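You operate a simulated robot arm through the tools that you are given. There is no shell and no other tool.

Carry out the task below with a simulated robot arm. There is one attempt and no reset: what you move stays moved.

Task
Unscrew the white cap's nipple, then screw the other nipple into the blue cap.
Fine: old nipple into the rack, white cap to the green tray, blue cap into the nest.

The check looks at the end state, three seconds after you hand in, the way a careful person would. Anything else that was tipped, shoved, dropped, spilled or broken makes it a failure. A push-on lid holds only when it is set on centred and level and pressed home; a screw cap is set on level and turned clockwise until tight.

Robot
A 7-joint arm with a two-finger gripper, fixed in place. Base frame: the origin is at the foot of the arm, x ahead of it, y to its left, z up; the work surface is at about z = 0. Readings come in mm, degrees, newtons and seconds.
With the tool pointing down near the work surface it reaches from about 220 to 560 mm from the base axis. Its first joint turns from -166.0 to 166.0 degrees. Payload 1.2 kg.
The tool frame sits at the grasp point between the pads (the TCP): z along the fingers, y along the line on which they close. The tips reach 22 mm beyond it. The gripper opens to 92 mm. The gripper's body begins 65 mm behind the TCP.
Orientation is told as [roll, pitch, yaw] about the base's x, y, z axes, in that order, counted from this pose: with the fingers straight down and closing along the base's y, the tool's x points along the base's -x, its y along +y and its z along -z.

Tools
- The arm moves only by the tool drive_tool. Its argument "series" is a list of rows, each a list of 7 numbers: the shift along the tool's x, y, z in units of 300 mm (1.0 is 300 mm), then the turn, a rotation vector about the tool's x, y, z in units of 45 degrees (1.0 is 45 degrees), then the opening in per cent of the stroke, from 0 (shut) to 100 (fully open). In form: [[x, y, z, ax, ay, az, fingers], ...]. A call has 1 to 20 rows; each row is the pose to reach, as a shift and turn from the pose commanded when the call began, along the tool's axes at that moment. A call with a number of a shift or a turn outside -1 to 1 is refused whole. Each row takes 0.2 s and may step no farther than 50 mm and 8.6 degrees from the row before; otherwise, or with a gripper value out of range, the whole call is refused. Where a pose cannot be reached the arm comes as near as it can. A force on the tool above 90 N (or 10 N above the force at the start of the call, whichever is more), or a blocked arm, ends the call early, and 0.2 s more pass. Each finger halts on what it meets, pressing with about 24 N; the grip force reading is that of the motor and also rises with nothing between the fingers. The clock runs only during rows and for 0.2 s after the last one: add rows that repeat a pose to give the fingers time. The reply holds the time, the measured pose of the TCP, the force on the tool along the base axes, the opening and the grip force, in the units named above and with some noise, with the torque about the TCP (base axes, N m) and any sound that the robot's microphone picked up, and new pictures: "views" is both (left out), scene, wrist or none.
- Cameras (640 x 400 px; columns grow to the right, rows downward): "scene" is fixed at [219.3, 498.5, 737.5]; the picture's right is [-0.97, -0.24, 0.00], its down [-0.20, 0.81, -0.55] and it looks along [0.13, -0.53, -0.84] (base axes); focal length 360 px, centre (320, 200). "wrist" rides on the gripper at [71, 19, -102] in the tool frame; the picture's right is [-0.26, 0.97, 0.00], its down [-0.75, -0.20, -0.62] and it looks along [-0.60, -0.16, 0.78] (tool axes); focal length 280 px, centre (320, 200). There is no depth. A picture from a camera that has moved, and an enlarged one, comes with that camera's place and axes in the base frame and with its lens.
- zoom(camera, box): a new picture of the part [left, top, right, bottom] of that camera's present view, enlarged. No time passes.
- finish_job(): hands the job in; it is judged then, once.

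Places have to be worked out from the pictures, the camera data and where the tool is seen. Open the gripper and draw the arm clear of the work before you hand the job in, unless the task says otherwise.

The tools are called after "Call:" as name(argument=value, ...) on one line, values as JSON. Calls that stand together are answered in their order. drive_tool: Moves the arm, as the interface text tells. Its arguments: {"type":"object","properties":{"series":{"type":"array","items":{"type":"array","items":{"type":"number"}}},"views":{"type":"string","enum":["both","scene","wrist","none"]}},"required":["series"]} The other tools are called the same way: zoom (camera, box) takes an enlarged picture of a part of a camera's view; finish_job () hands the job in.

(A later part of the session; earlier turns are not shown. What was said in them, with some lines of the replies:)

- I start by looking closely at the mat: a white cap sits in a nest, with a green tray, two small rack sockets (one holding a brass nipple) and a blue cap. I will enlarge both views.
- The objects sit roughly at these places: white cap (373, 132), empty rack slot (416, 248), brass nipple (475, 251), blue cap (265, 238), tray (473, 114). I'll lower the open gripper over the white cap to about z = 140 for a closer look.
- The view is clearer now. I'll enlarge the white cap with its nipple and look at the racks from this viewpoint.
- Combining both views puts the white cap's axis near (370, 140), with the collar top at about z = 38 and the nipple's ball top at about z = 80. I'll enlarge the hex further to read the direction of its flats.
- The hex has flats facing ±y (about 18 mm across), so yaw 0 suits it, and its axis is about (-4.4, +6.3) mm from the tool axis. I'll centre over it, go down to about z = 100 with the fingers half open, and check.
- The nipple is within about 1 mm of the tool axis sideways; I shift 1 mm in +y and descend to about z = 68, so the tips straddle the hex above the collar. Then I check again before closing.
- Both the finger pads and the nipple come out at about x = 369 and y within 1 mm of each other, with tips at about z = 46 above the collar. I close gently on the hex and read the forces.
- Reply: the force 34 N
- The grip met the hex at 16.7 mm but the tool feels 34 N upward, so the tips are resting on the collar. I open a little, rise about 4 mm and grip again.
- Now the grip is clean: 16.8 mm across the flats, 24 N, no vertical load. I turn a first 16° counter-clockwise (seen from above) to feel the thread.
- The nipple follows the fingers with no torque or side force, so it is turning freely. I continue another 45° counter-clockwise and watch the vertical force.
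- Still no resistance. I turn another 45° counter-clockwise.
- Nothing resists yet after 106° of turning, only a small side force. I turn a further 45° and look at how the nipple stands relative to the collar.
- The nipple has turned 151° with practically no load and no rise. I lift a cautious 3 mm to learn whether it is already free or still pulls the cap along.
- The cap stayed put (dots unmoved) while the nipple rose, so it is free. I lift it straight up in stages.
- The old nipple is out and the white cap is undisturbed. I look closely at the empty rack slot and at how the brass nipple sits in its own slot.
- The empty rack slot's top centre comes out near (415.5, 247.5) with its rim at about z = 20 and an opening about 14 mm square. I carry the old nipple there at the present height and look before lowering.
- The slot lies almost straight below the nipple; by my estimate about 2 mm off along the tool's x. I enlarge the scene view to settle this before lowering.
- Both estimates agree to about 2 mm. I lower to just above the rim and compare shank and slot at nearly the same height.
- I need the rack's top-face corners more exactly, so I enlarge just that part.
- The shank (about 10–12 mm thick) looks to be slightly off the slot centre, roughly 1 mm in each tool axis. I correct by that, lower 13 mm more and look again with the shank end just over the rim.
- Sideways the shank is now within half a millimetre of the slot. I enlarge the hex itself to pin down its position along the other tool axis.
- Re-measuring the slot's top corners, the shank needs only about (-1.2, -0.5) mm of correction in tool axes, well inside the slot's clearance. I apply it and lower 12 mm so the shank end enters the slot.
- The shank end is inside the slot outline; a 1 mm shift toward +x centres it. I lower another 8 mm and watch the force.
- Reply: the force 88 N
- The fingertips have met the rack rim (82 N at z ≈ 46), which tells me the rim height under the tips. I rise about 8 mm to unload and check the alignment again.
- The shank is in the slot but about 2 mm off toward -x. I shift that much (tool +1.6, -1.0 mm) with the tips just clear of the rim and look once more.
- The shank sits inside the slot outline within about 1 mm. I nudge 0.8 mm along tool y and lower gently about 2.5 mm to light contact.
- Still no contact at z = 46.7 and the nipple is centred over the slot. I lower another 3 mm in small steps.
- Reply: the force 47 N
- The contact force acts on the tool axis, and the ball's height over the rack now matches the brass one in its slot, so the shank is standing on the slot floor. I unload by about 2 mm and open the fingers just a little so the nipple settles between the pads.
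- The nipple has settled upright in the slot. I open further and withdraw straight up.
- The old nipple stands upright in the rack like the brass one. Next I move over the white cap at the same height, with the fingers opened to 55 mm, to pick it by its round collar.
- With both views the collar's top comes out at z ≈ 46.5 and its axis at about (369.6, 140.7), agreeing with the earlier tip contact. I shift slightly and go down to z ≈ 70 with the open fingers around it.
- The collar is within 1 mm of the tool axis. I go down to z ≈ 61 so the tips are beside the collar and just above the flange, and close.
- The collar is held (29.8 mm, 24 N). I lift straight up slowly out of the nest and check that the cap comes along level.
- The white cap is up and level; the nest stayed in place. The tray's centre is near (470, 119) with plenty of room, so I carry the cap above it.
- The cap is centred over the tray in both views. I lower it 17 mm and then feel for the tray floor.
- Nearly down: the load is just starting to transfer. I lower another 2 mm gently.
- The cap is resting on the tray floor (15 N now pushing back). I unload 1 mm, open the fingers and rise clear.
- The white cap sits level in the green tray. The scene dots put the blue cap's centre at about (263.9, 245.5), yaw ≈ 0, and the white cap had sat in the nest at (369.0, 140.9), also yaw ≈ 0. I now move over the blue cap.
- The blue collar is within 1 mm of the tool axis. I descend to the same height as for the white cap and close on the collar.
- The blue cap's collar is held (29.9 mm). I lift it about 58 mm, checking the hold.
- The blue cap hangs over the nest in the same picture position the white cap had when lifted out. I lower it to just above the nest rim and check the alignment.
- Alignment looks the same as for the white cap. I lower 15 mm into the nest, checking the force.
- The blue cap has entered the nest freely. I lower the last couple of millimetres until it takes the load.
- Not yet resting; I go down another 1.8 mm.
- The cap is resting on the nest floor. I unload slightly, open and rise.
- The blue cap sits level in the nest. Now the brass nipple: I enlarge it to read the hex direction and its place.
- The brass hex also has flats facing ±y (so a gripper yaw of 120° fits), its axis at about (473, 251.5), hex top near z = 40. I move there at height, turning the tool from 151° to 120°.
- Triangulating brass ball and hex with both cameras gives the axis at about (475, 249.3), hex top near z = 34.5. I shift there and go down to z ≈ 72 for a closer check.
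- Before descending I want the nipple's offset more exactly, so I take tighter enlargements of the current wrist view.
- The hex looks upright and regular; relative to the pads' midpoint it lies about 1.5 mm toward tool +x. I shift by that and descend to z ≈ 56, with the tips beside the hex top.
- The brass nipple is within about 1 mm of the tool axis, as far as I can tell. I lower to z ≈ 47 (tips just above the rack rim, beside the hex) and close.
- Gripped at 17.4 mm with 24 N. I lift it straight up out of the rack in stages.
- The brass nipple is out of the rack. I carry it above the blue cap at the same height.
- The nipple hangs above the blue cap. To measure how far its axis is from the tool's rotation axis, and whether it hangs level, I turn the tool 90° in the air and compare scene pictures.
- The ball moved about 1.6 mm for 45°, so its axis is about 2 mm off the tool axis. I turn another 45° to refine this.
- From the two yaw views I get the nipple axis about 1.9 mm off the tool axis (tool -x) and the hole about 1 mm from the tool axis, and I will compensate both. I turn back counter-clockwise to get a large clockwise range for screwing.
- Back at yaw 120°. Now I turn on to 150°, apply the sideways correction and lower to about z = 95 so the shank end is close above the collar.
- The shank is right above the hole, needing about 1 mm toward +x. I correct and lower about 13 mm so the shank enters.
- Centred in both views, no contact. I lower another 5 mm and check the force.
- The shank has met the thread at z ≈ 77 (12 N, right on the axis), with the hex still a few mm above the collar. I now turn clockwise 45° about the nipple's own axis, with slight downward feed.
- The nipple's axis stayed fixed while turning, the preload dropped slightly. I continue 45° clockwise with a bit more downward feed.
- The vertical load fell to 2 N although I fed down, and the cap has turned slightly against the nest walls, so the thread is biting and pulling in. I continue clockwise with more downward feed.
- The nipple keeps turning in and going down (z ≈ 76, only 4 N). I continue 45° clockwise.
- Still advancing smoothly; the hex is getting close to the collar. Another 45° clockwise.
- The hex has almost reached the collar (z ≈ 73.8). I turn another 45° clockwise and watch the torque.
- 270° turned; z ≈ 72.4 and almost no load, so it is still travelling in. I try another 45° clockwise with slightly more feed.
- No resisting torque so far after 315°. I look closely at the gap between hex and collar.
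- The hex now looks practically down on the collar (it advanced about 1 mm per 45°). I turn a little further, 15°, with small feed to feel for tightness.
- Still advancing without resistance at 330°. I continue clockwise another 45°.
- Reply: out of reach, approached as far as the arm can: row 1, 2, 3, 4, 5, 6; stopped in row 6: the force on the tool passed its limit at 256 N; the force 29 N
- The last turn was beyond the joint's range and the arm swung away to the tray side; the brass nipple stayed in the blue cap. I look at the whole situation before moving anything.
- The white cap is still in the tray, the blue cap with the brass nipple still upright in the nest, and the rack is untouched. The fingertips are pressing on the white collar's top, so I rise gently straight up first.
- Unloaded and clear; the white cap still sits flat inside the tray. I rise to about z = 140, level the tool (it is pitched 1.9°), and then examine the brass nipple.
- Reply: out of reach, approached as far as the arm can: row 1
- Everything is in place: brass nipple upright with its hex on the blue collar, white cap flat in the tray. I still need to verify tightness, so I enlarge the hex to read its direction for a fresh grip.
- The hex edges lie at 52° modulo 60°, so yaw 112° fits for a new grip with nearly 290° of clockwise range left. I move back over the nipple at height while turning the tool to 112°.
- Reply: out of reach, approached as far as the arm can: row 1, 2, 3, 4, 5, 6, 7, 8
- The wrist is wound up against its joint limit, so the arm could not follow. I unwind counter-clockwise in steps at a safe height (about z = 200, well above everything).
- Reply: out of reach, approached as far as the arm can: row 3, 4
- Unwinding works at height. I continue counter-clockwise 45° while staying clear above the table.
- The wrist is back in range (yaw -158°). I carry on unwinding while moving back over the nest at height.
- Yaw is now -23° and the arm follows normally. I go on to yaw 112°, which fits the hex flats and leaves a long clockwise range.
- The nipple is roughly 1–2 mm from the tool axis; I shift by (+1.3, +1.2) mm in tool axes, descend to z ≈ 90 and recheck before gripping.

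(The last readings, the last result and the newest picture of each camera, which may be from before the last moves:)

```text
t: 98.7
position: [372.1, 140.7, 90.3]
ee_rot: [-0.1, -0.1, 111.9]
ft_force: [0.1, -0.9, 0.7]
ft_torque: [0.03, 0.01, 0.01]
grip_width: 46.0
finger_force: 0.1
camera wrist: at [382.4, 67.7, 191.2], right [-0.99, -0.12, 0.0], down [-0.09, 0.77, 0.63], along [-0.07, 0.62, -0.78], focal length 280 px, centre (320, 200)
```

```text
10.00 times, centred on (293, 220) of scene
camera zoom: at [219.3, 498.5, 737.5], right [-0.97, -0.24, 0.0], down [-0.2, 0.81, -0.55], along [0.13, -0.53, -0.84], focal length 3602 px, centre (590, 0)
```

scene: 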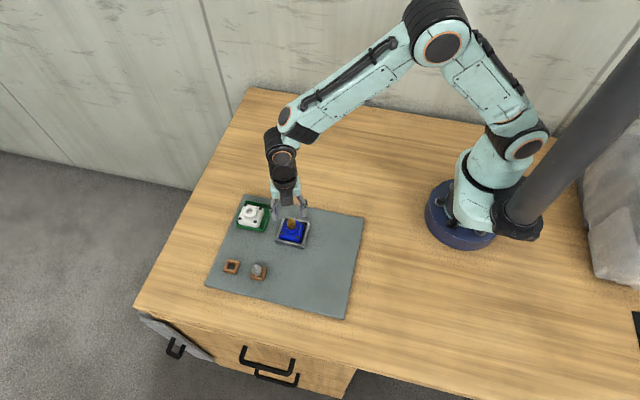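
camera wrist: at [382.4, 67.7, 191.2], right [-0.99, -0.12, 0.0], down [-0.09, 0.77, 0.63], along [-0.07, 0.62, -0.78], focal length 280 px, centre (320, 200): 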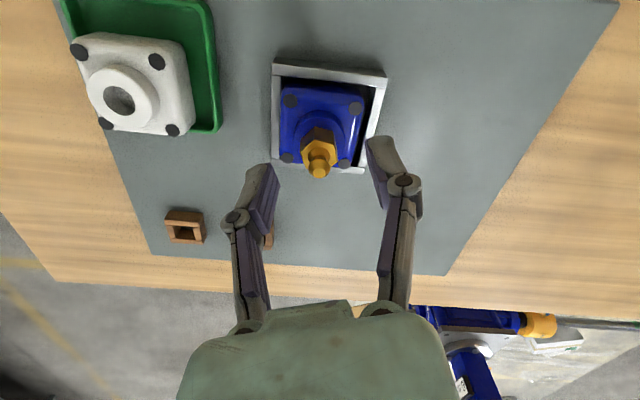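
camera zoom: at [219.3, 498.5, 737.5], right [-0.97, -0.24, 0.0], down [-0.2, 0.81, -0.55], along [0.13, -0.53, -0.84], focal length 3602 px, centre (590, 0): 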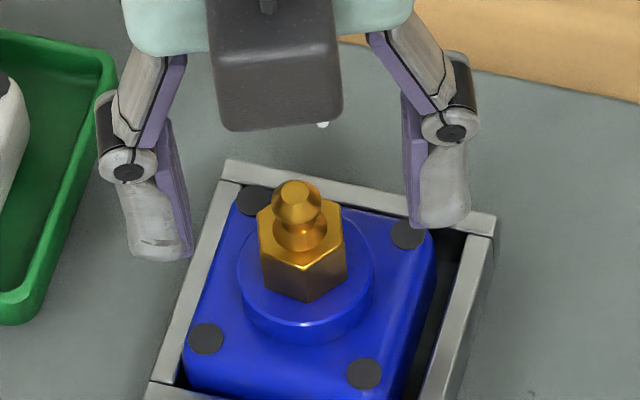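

Pads and nipple agree within about 1 mm. I descend to z ≈ 72.5 and close on the hex.

Call:
drive_tool(series=[[0, 0, 0.02, 0, 0, 0, 50], [0, 0, 0.04, 0, 0, 0, 50], [0, 0, 0.059, 0, 0, 0, 50], [0, 0, 0.059, 0, 0, 0, 50], [0, 0, 0.059, 0, 0, 0, 30], [0, 0, 0.059, 0, 0, 0, 10], [0, 0, 0.059, 0, 0, 0, 10], [0, 0, 0.059, 0, 0, 0, 10]], views="wrist")

Call:
zoom(camera="wrist", box=[270, 100, 370, 220])

Call:
zoom(camera="scene", box=[278, 206, 308, 240])

```text
t: 100.5
position: [372.6, 139.9, 71.4]
ee_rot: [-0.1, 0.0, 111.9]
ft_force: [2.4, 0.2, 0.1]
ft_torque: [0.02, -0.05, -0.01]
grip_width: 17.3
finger_force: 23.8
camera wrist: at [382.3, 67.6, 173.4], right [-0.99, -0.12, 0.0], down [-0.09, 0.77, 0.63], along [-0.07, 0.62, -0.78], focal length 280 px, centre (320, 200)
```

wrist: 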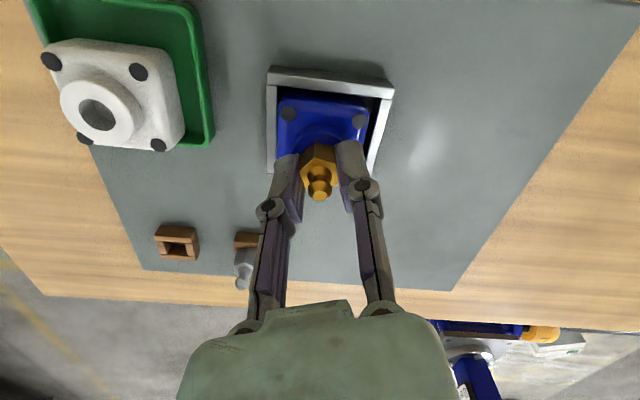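

```text
3.33 times, centred on (320, 160) of wrist
camera zoom: at [382.3, 67.6, 173.4], right [-0.99, -0.12, 0.0], down [-0.09, 0.77, 0.63], along [-0.07, 0.62, -0.78], focal length 935 px, centre (320, 333)
```

zoom: 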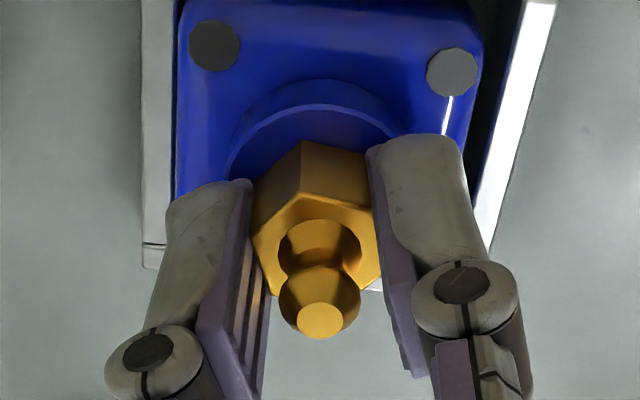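

```text
11.76 times, centred on (293, 223) of scene
camera zoom: at [219.3, 498.5, 737.5], right [-0.97, -0.24, 0.0], down [-0.2, 0.81, -0.55], along [0.13, -0.53, -0.84], focal length 4237 px, centre (638, -71)
```

zoom: 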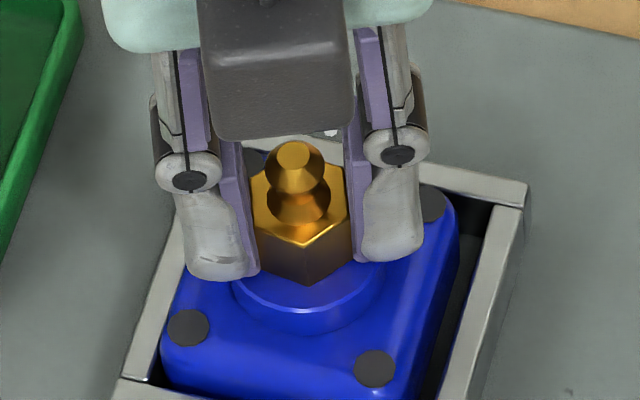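

Good grip (17.3 mm, no load). Now I turn clockwise 22° without feed to feel whether it is already tight.

Call:
drive_tool(series=[[0, 0, 0, 0, 0, 0.083, 10], [0, 0, 0, 0, 0, 0.167, 10], [0, 0, 0, 0, 0, 0.25, 10], [0, 0, 0, 0, 0, 0.333, 10], [0, 0, 0, 0, 0, 0.417, 10], [0, 0, 0, 0, 0, 0.5, 10], [0, 0, 0, 0, 0, 0.5, 10]], views="none")

Call:
zoom(camera="scene", box=[278, 206, 308, 240])

Call:
zoom(camera="wrist", box=[270, 100, 370, 220])

```text
t: 102.0
position: [371.5, 140.7, 71.4]
ee_rot: [0.2, -0.1, 89.2]
ft_force: [-0.5, -1.2, 0.2]
ft_torque: [0.02, 0.04, 0.0]
grip_width: 17.2
finger_force: 23.9
```

```text
11.76 times, centred on (293, 223) of scene
camera zoom: at [219.3, 498.5, 737.5], right [-0.97, -0.24, 0.0], down [-0.2, 0.81, -0.55], along [0.13, -0.53, -0.84], focal length 4237 px, centre (638, -71)
```

zoom: 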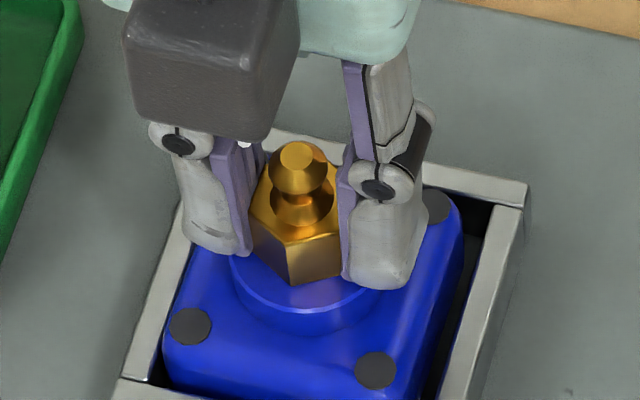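

```text
3.33 times, centred on (320, 160) of wrist
camera zoom: at [353.2, 69.9, 173.5], right [-0.96, 0.27, 0.0], down [0.21, 0.75, 0.62], along [0.17, 0.6, -0.78], focal length 935 px, centre (320, 333)
```

zoom: 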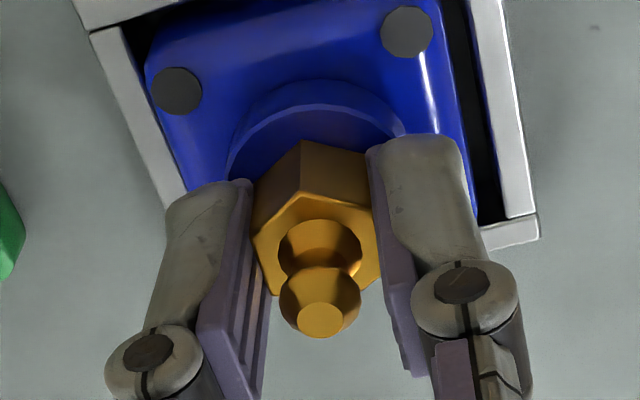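

The nipple turned freely with the fingers and without torque, so I want to know whether it is really held by the thread. I pull up a careful 2 mm and read the load (the cap weighs about 4.5 N).

Call:
drive_tool(series=[[0, 0, -0.0025, 0, 0, 0, 10], [0, 0, -0.005, 0, 0, 0, 10], [0, 0, -0.007, 0, 0, 0, 10], [0, 0, -0.007, 0, 0, 0, 10]], views="none")

Call:
zoom(camera="scene", box=[278, 206, 308, 240])

Call:
zoom(camera="wrist", box=[270, 100, 370, 220])

```text
t: 103.0
position: [372.2, 142.0, 74.1]
ee_rot: [0.0, 0.0, 89.5]
ft_force: [-1.7, -1.3, -4.8]
ft_torque: [-0.01, 0.01, 0.0]
grip_width: 17.1
finger_force: 23.5
```

```text
11.76 times, centred on (293, 223) of scene
camera zoom: at [219.3, 498.5, 737.5], right [-0.97, -0.24, 0.0], down [-0.2, 0.81, -0.55], along [0.13, -0.53, -0.84], focal length 4237 px, centre (638, -71)
```

zoom: 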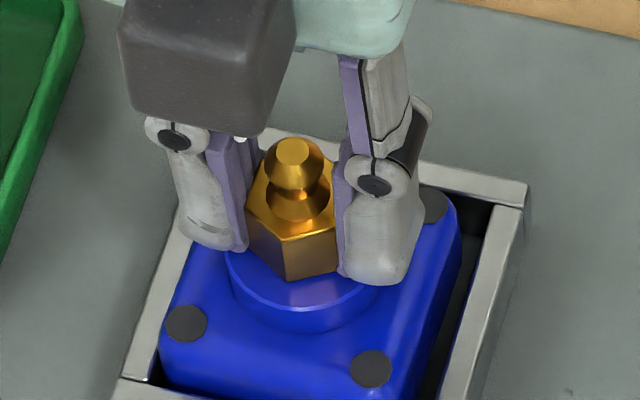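

```text
3.33 times, centred on (320, 160) of wrist
camera zoom: at [353.7, 70.3, 175.6], right [-0.96, 0.27, 0.0], down [0.21, 0.75, 0.63], along [0.17, 0.6, -0.78], focal length 935 px, centre (320, 333)
```

zoom: 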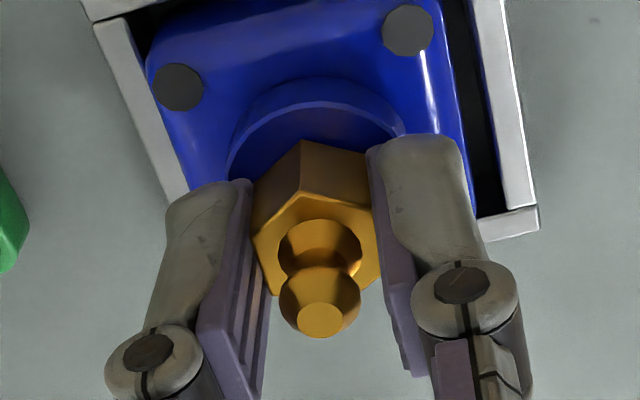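

The load went to -4.8 N and the cap rose slightly with the nipple, so the thread does hold. I set the cap back down with a slight preload and keep turning clockwise to find the tight stop.

Call:
drive_tool(series=[[0, 0, 0.004, 0, 0, 0, 10], [0, 0, 0.008, 0, 0, 0, 10], [0, 0, 0.008, 0, 0, 0, 10]], views="none")

Call:
drive_tool(series=[[0, 0, 0, 0, 0, 0.167, 10], [0, 0, 0, 0, 0, 0.333, 10], [0, 0, 0, 0, 0, 0.5, 10], [0, 0, 0, 0, 0, 0.667, 10], [0, 0, 0, 0, 0, 0.833, 10], [0, 0, 0, 0, 0, 1.0, 10], [0, 0, 0, 0, 0, 1.0, 10]], views="none")

Call:
zoom(camera="scene", box=[270, 205, 315, 250])

Call:
zoom(camera="wrist", box=[260, 60, 380, 220])

```text
t: 103.8
position: [371.3, 140.8, 71.8]
ee_rot: [0.1, 0.1, 89.4]
ft_force: [-3.9, -0.1, 3.6]
ft_torque: [0.0, 0.05, -0.02]
grip_width: 17.2
finger_force: 23.8
```

```text
t: 105.5
position: [372.1, 141.5, 72.2]
ee_rot: [0.0, 0.0, 44.3]
ft_force: [-6.1, 3.0, -0.1]
ft_torque: [0.05, 0.21, 0.09]
grip_width: 18.9
finger_force: 24.4
```

```text
8.89 times, centred on (292, 228) of scene
camera zoom: at [219.3, 498.5, 737.5], right [-0.97, -0.24, 0.0], down [-0.2, 0.81, -0.55], along [0.13, -0.53, -0.84], focal length 3202 px, centre (564, -44)
```

zoom: 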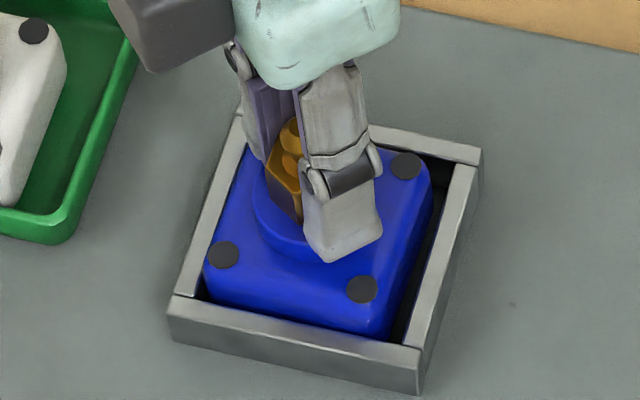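

```text
2.50 times, centred on (320, 140) of wrist
camera zoom: at [309.5, 104.9, 173.2], right [-0.49, 0.87, 0.0], down [0.68, 0.38, 0.63], along [0.55, 0.3, -0.78], focal length 701 px, centre (320, 350)
```

zoom: 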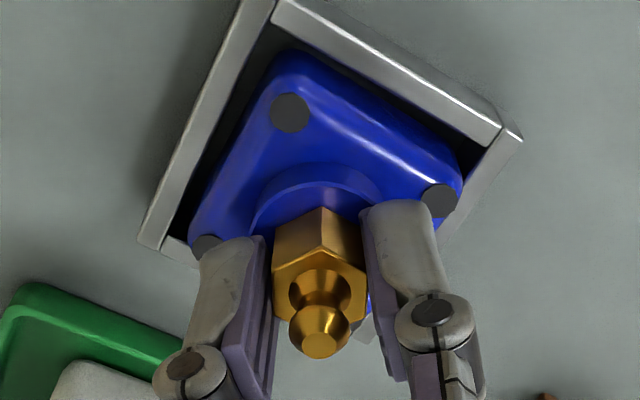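

The grip has opened to 18.9 mm and torque appeared: the hex stopped and the pads began to slip around it, which is what tight feels like. I open, rise a little and look at the result.

Call:
drive_tool(series=[[0, 0, 0, 0, 0, 0, 30], [0, 0, 0, 0, 0, 0, 50], [0, 0, -0.04, 0, 0, 0, 50], [0, 0, -0.1, 0, 0, 0, 50], [0, 0, -0.15, 0, 0, 0, 50], [0, 0, -0.15, 0, 0, 0, 50]], views="both")

Call:
zoom(camera="scene", box=[268, 203, 316, 253])

Call:
zoom(camera="scene", box=[282, 208, 306, 234])

Call:
zoom(camera="wrist", box=[240, 50, 400, 200])

```text
t: 106.8
position: [371.0, 139.9, 116.5]
ee_rot: [0.0, 0.1, 44.5]
ft_force: [-0.2, -0.2, 0.2]
ft_torque: [0.02, 0.0, -0.03]
grip_width: 46.0
finger_force: 0.1
camera wrist: at [309.2, 104.6, 219.2], right [-0.49, 0.87, 0.0], down [0.68, 0.38, 0.62], along [0.55, 0.3, -0.78], focal length 280 px, centre (320, 200)
```

scene: 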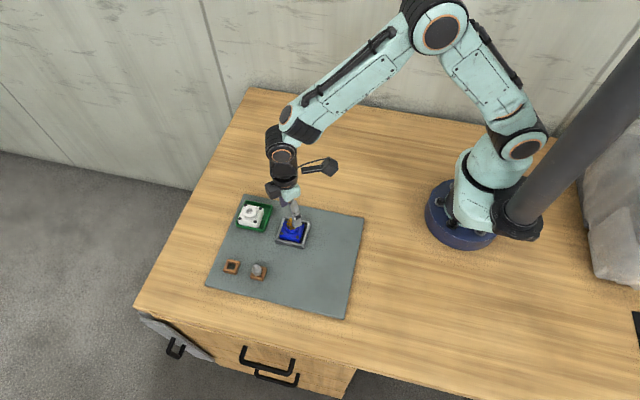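
wrist: 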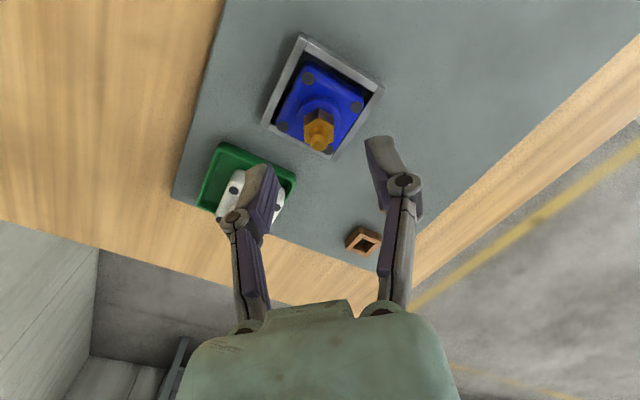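

```text
8.00 times, centred on (292, 228) of scene
camera zoom: at [219.3, 498.5, 737.5], right [-0.97, -0.24, 0.0], down [-0.2, 0.81, -0.55], along [0.13, -0.53, -0.84], focal length 2881 px, centre (544, -24)
```

zoom: 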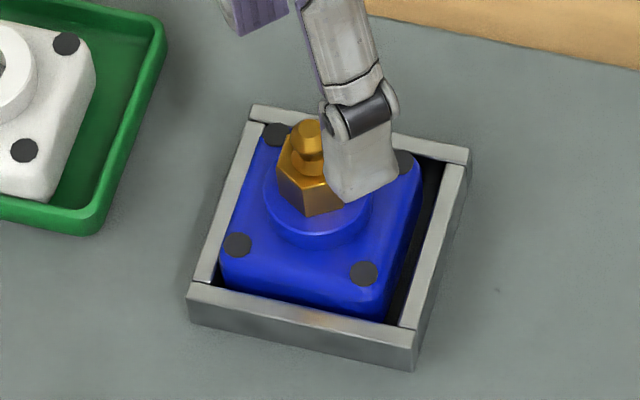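

```text
15.38 times, centred on (294, 221) of scene
camera zoom: at [219.3, 498.5, 737.5], right [-0.97, -0.24, 0.0], down [-0.2, 0.81, -0.55], along [0.13, -0.53, -0.84], focal length 5541 px, centre (720, -123)
```

zoom: 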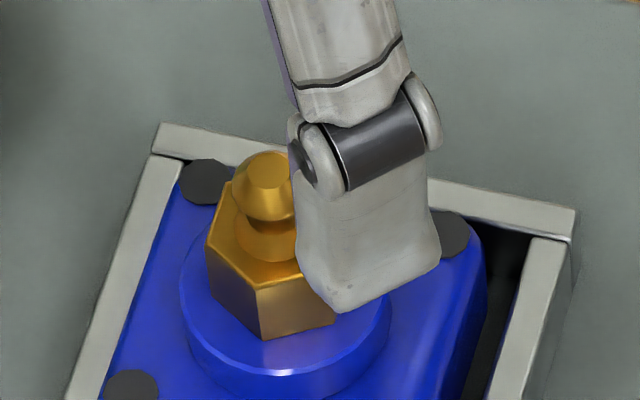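

```text
2.67 times, centred on (320, 125) of wrist
camera zoom: at [309.2, 104.6, 219.2], right [-0.49, 0.87, 0.0], down [0.68, 0.38, 0.62], along [0.55, 0.3, -0.78], focal length 748 px, centre (320, 400)
```

zoom: 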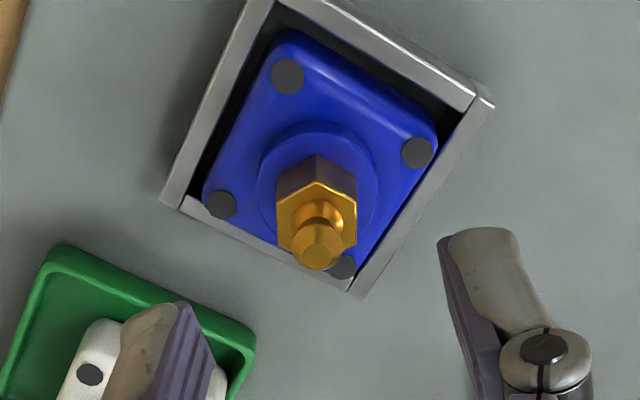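

The hex did not move at all during that last 45° (it had come to exactly one full turn) and the pads slipped over its corners, so the nipple is tight. I draw the arm up and clear, then check everything.

Call:
drive_tool(series=[[0, 0, -0.15, 0, 0, 0, 60], [0, 0, -0.3, 0, 0, 0, 80], [0, 0, -0.45, 0, 0, 0, 100], [0.1, 0, -0.55, 0, 0, 0, 100], [0.25, 0, -0.6, 0, 0, 0, 100], [0.4, 0, -0.6, 0, 0, 0, 100], [0.4, 0, -0.6, 0, 0, 0, 100], [0.4, 0, -0.6, 0, 0, 0, 100]], views="both")

Call:
zoom(camera="scene", box=[200, 185, 380, 320])

Call:
zoom(camera="scene", box=[268, 203, 316, 253])

Call:
zoom(camera="scene", box=[225, 190, 285, 245])

Call:
zoom(camera="scene", box=[215, 248, 275, 290])

```text
t: 108.7
position: [286.1, 56.2, 298.1]
ee_rot: [0.0, 0.0, 44.5]
ft_force: [0.6, -0.7, -0.2]
ft_torque: [0.0, 0.0, -0.02]
grip_width: 92.0
finger_force: 0.0
camera wrist: at [223.4, 20.5, 399.4], right [-0.49, 0.87, 0.0], down [0.68, 0.38, 0.62], along [0.55, 0.31, -0.78], focal length 280 px, centre (320, 200)
```

scene: 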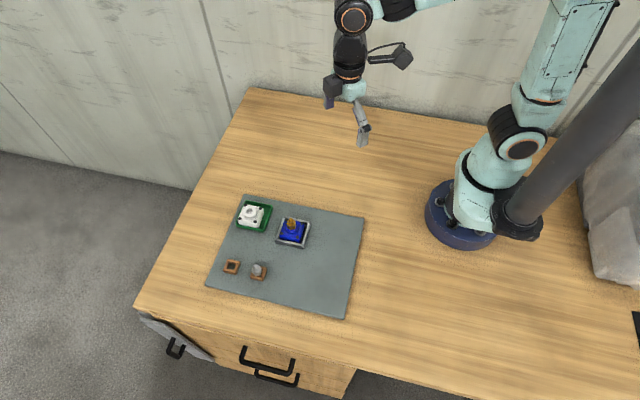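
wrist: 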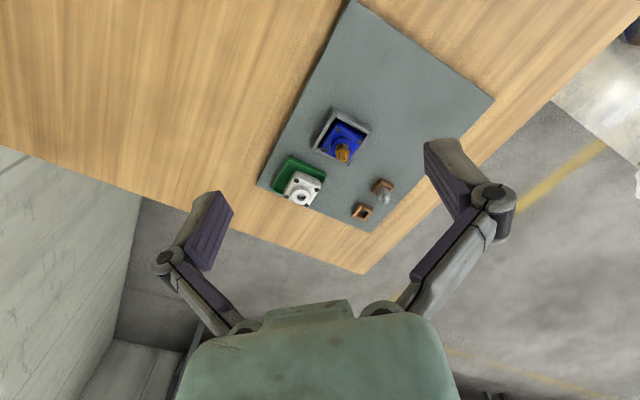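

```text
2.96 times, centred on (290, 252) of scene
camera zoom: at [219.3, 498.5, 737.5], right [-0.97, -0.24, 0.0], down [-0.2, 0.81, -0.55], along [0.13, -0.53, -0.84], focal length 1067 px, centre (409, 44)
```

zoom: 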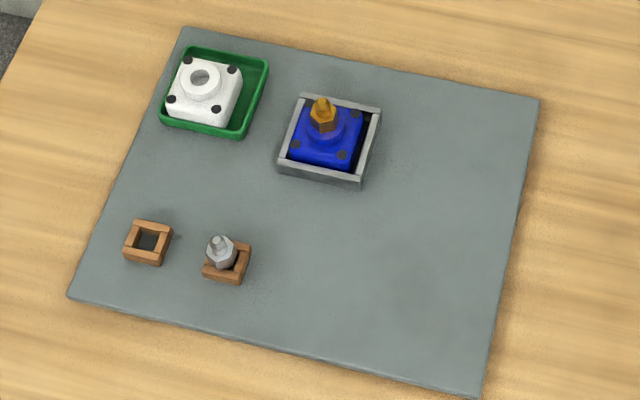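

```text
8.00 times, centred on (292, 228) of scene
camera zoom: at [219.3, 498.5, 737.5], right [-0.97, -0.24, 0.0], down [-0.2, 0.81, -0.55], along [0.13, -0.53, -0.84], focal length 2881 px, centre (544, -24)
```

zoom: 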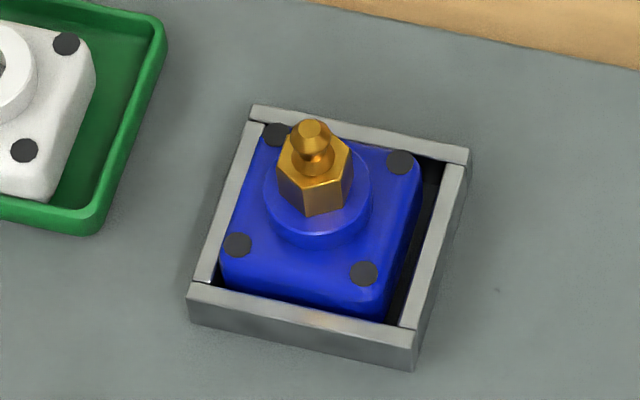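

```text
7.27 times, centred on (255, 218) of scene
camera zoom: at [219.3, 498.5, 737.5], right [-0.97, -0.24, 0.0], down [-0.2, 0.81, -0.55], along [0.13, -0.53, -0.84], focal length 2620 px, centre (793, 73)
```

zoom: 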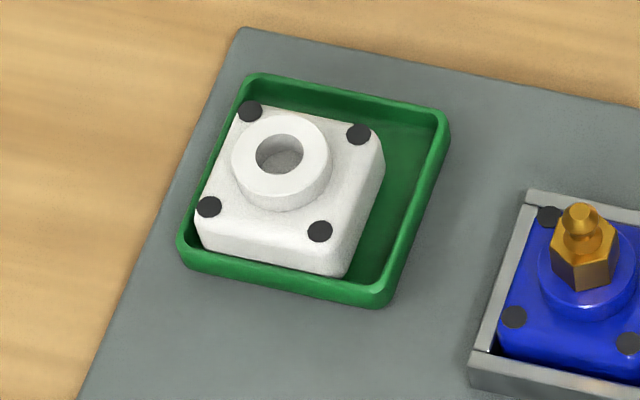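

```text
9.52 times, centred on (245, 269) of scene
camera zoom: at [219.3, 498.5, 737.5], right [-0.97, -0.24, 0.0], down [-0.2, 0.81, -0.55], along [0.13, -0.53, -0.84], focal length 3430 px, centre (1034, -457)
```

zoom: 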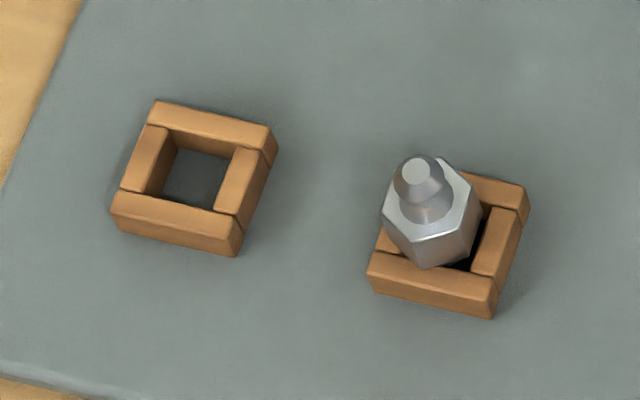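

All is in order: old nipple upright in the rack, white cap flat in the green tray, blue cap in the nest with the brass nipple tight on it, gripper open and the arm clear. I hand the job in.

Call:
finish_job()

```text
The job is handed in.
```

The job is done and handed in. The old nipple stands upright in the rack, the white cap lies flat in the green tray, and the blue cap is in the nest with the brass nipple screwed in tight.

- **Tightness:** The brass nipple went in about one full turn. On the last 45° it did not move and the gripper pads slipped over its hex. Lifting it slightly before that also lifted the blue cap, so the thread holds.
- **Arm swing:** While screwing, I turned the wrist past its joint limit. The arm swung off the nipple and the fingertips hit the white cap in the tray, with a force reading of up to 256 N. The cap slid a few millimetres inside the tray but stayed flat. The tray has not visibly moved, and I see no damage in the pictures.
- **Blue cap position:** It now sits against one side of the nest rather than centred, but it is level and inside the walls.

The gripper is open and the arm is clear of the work.
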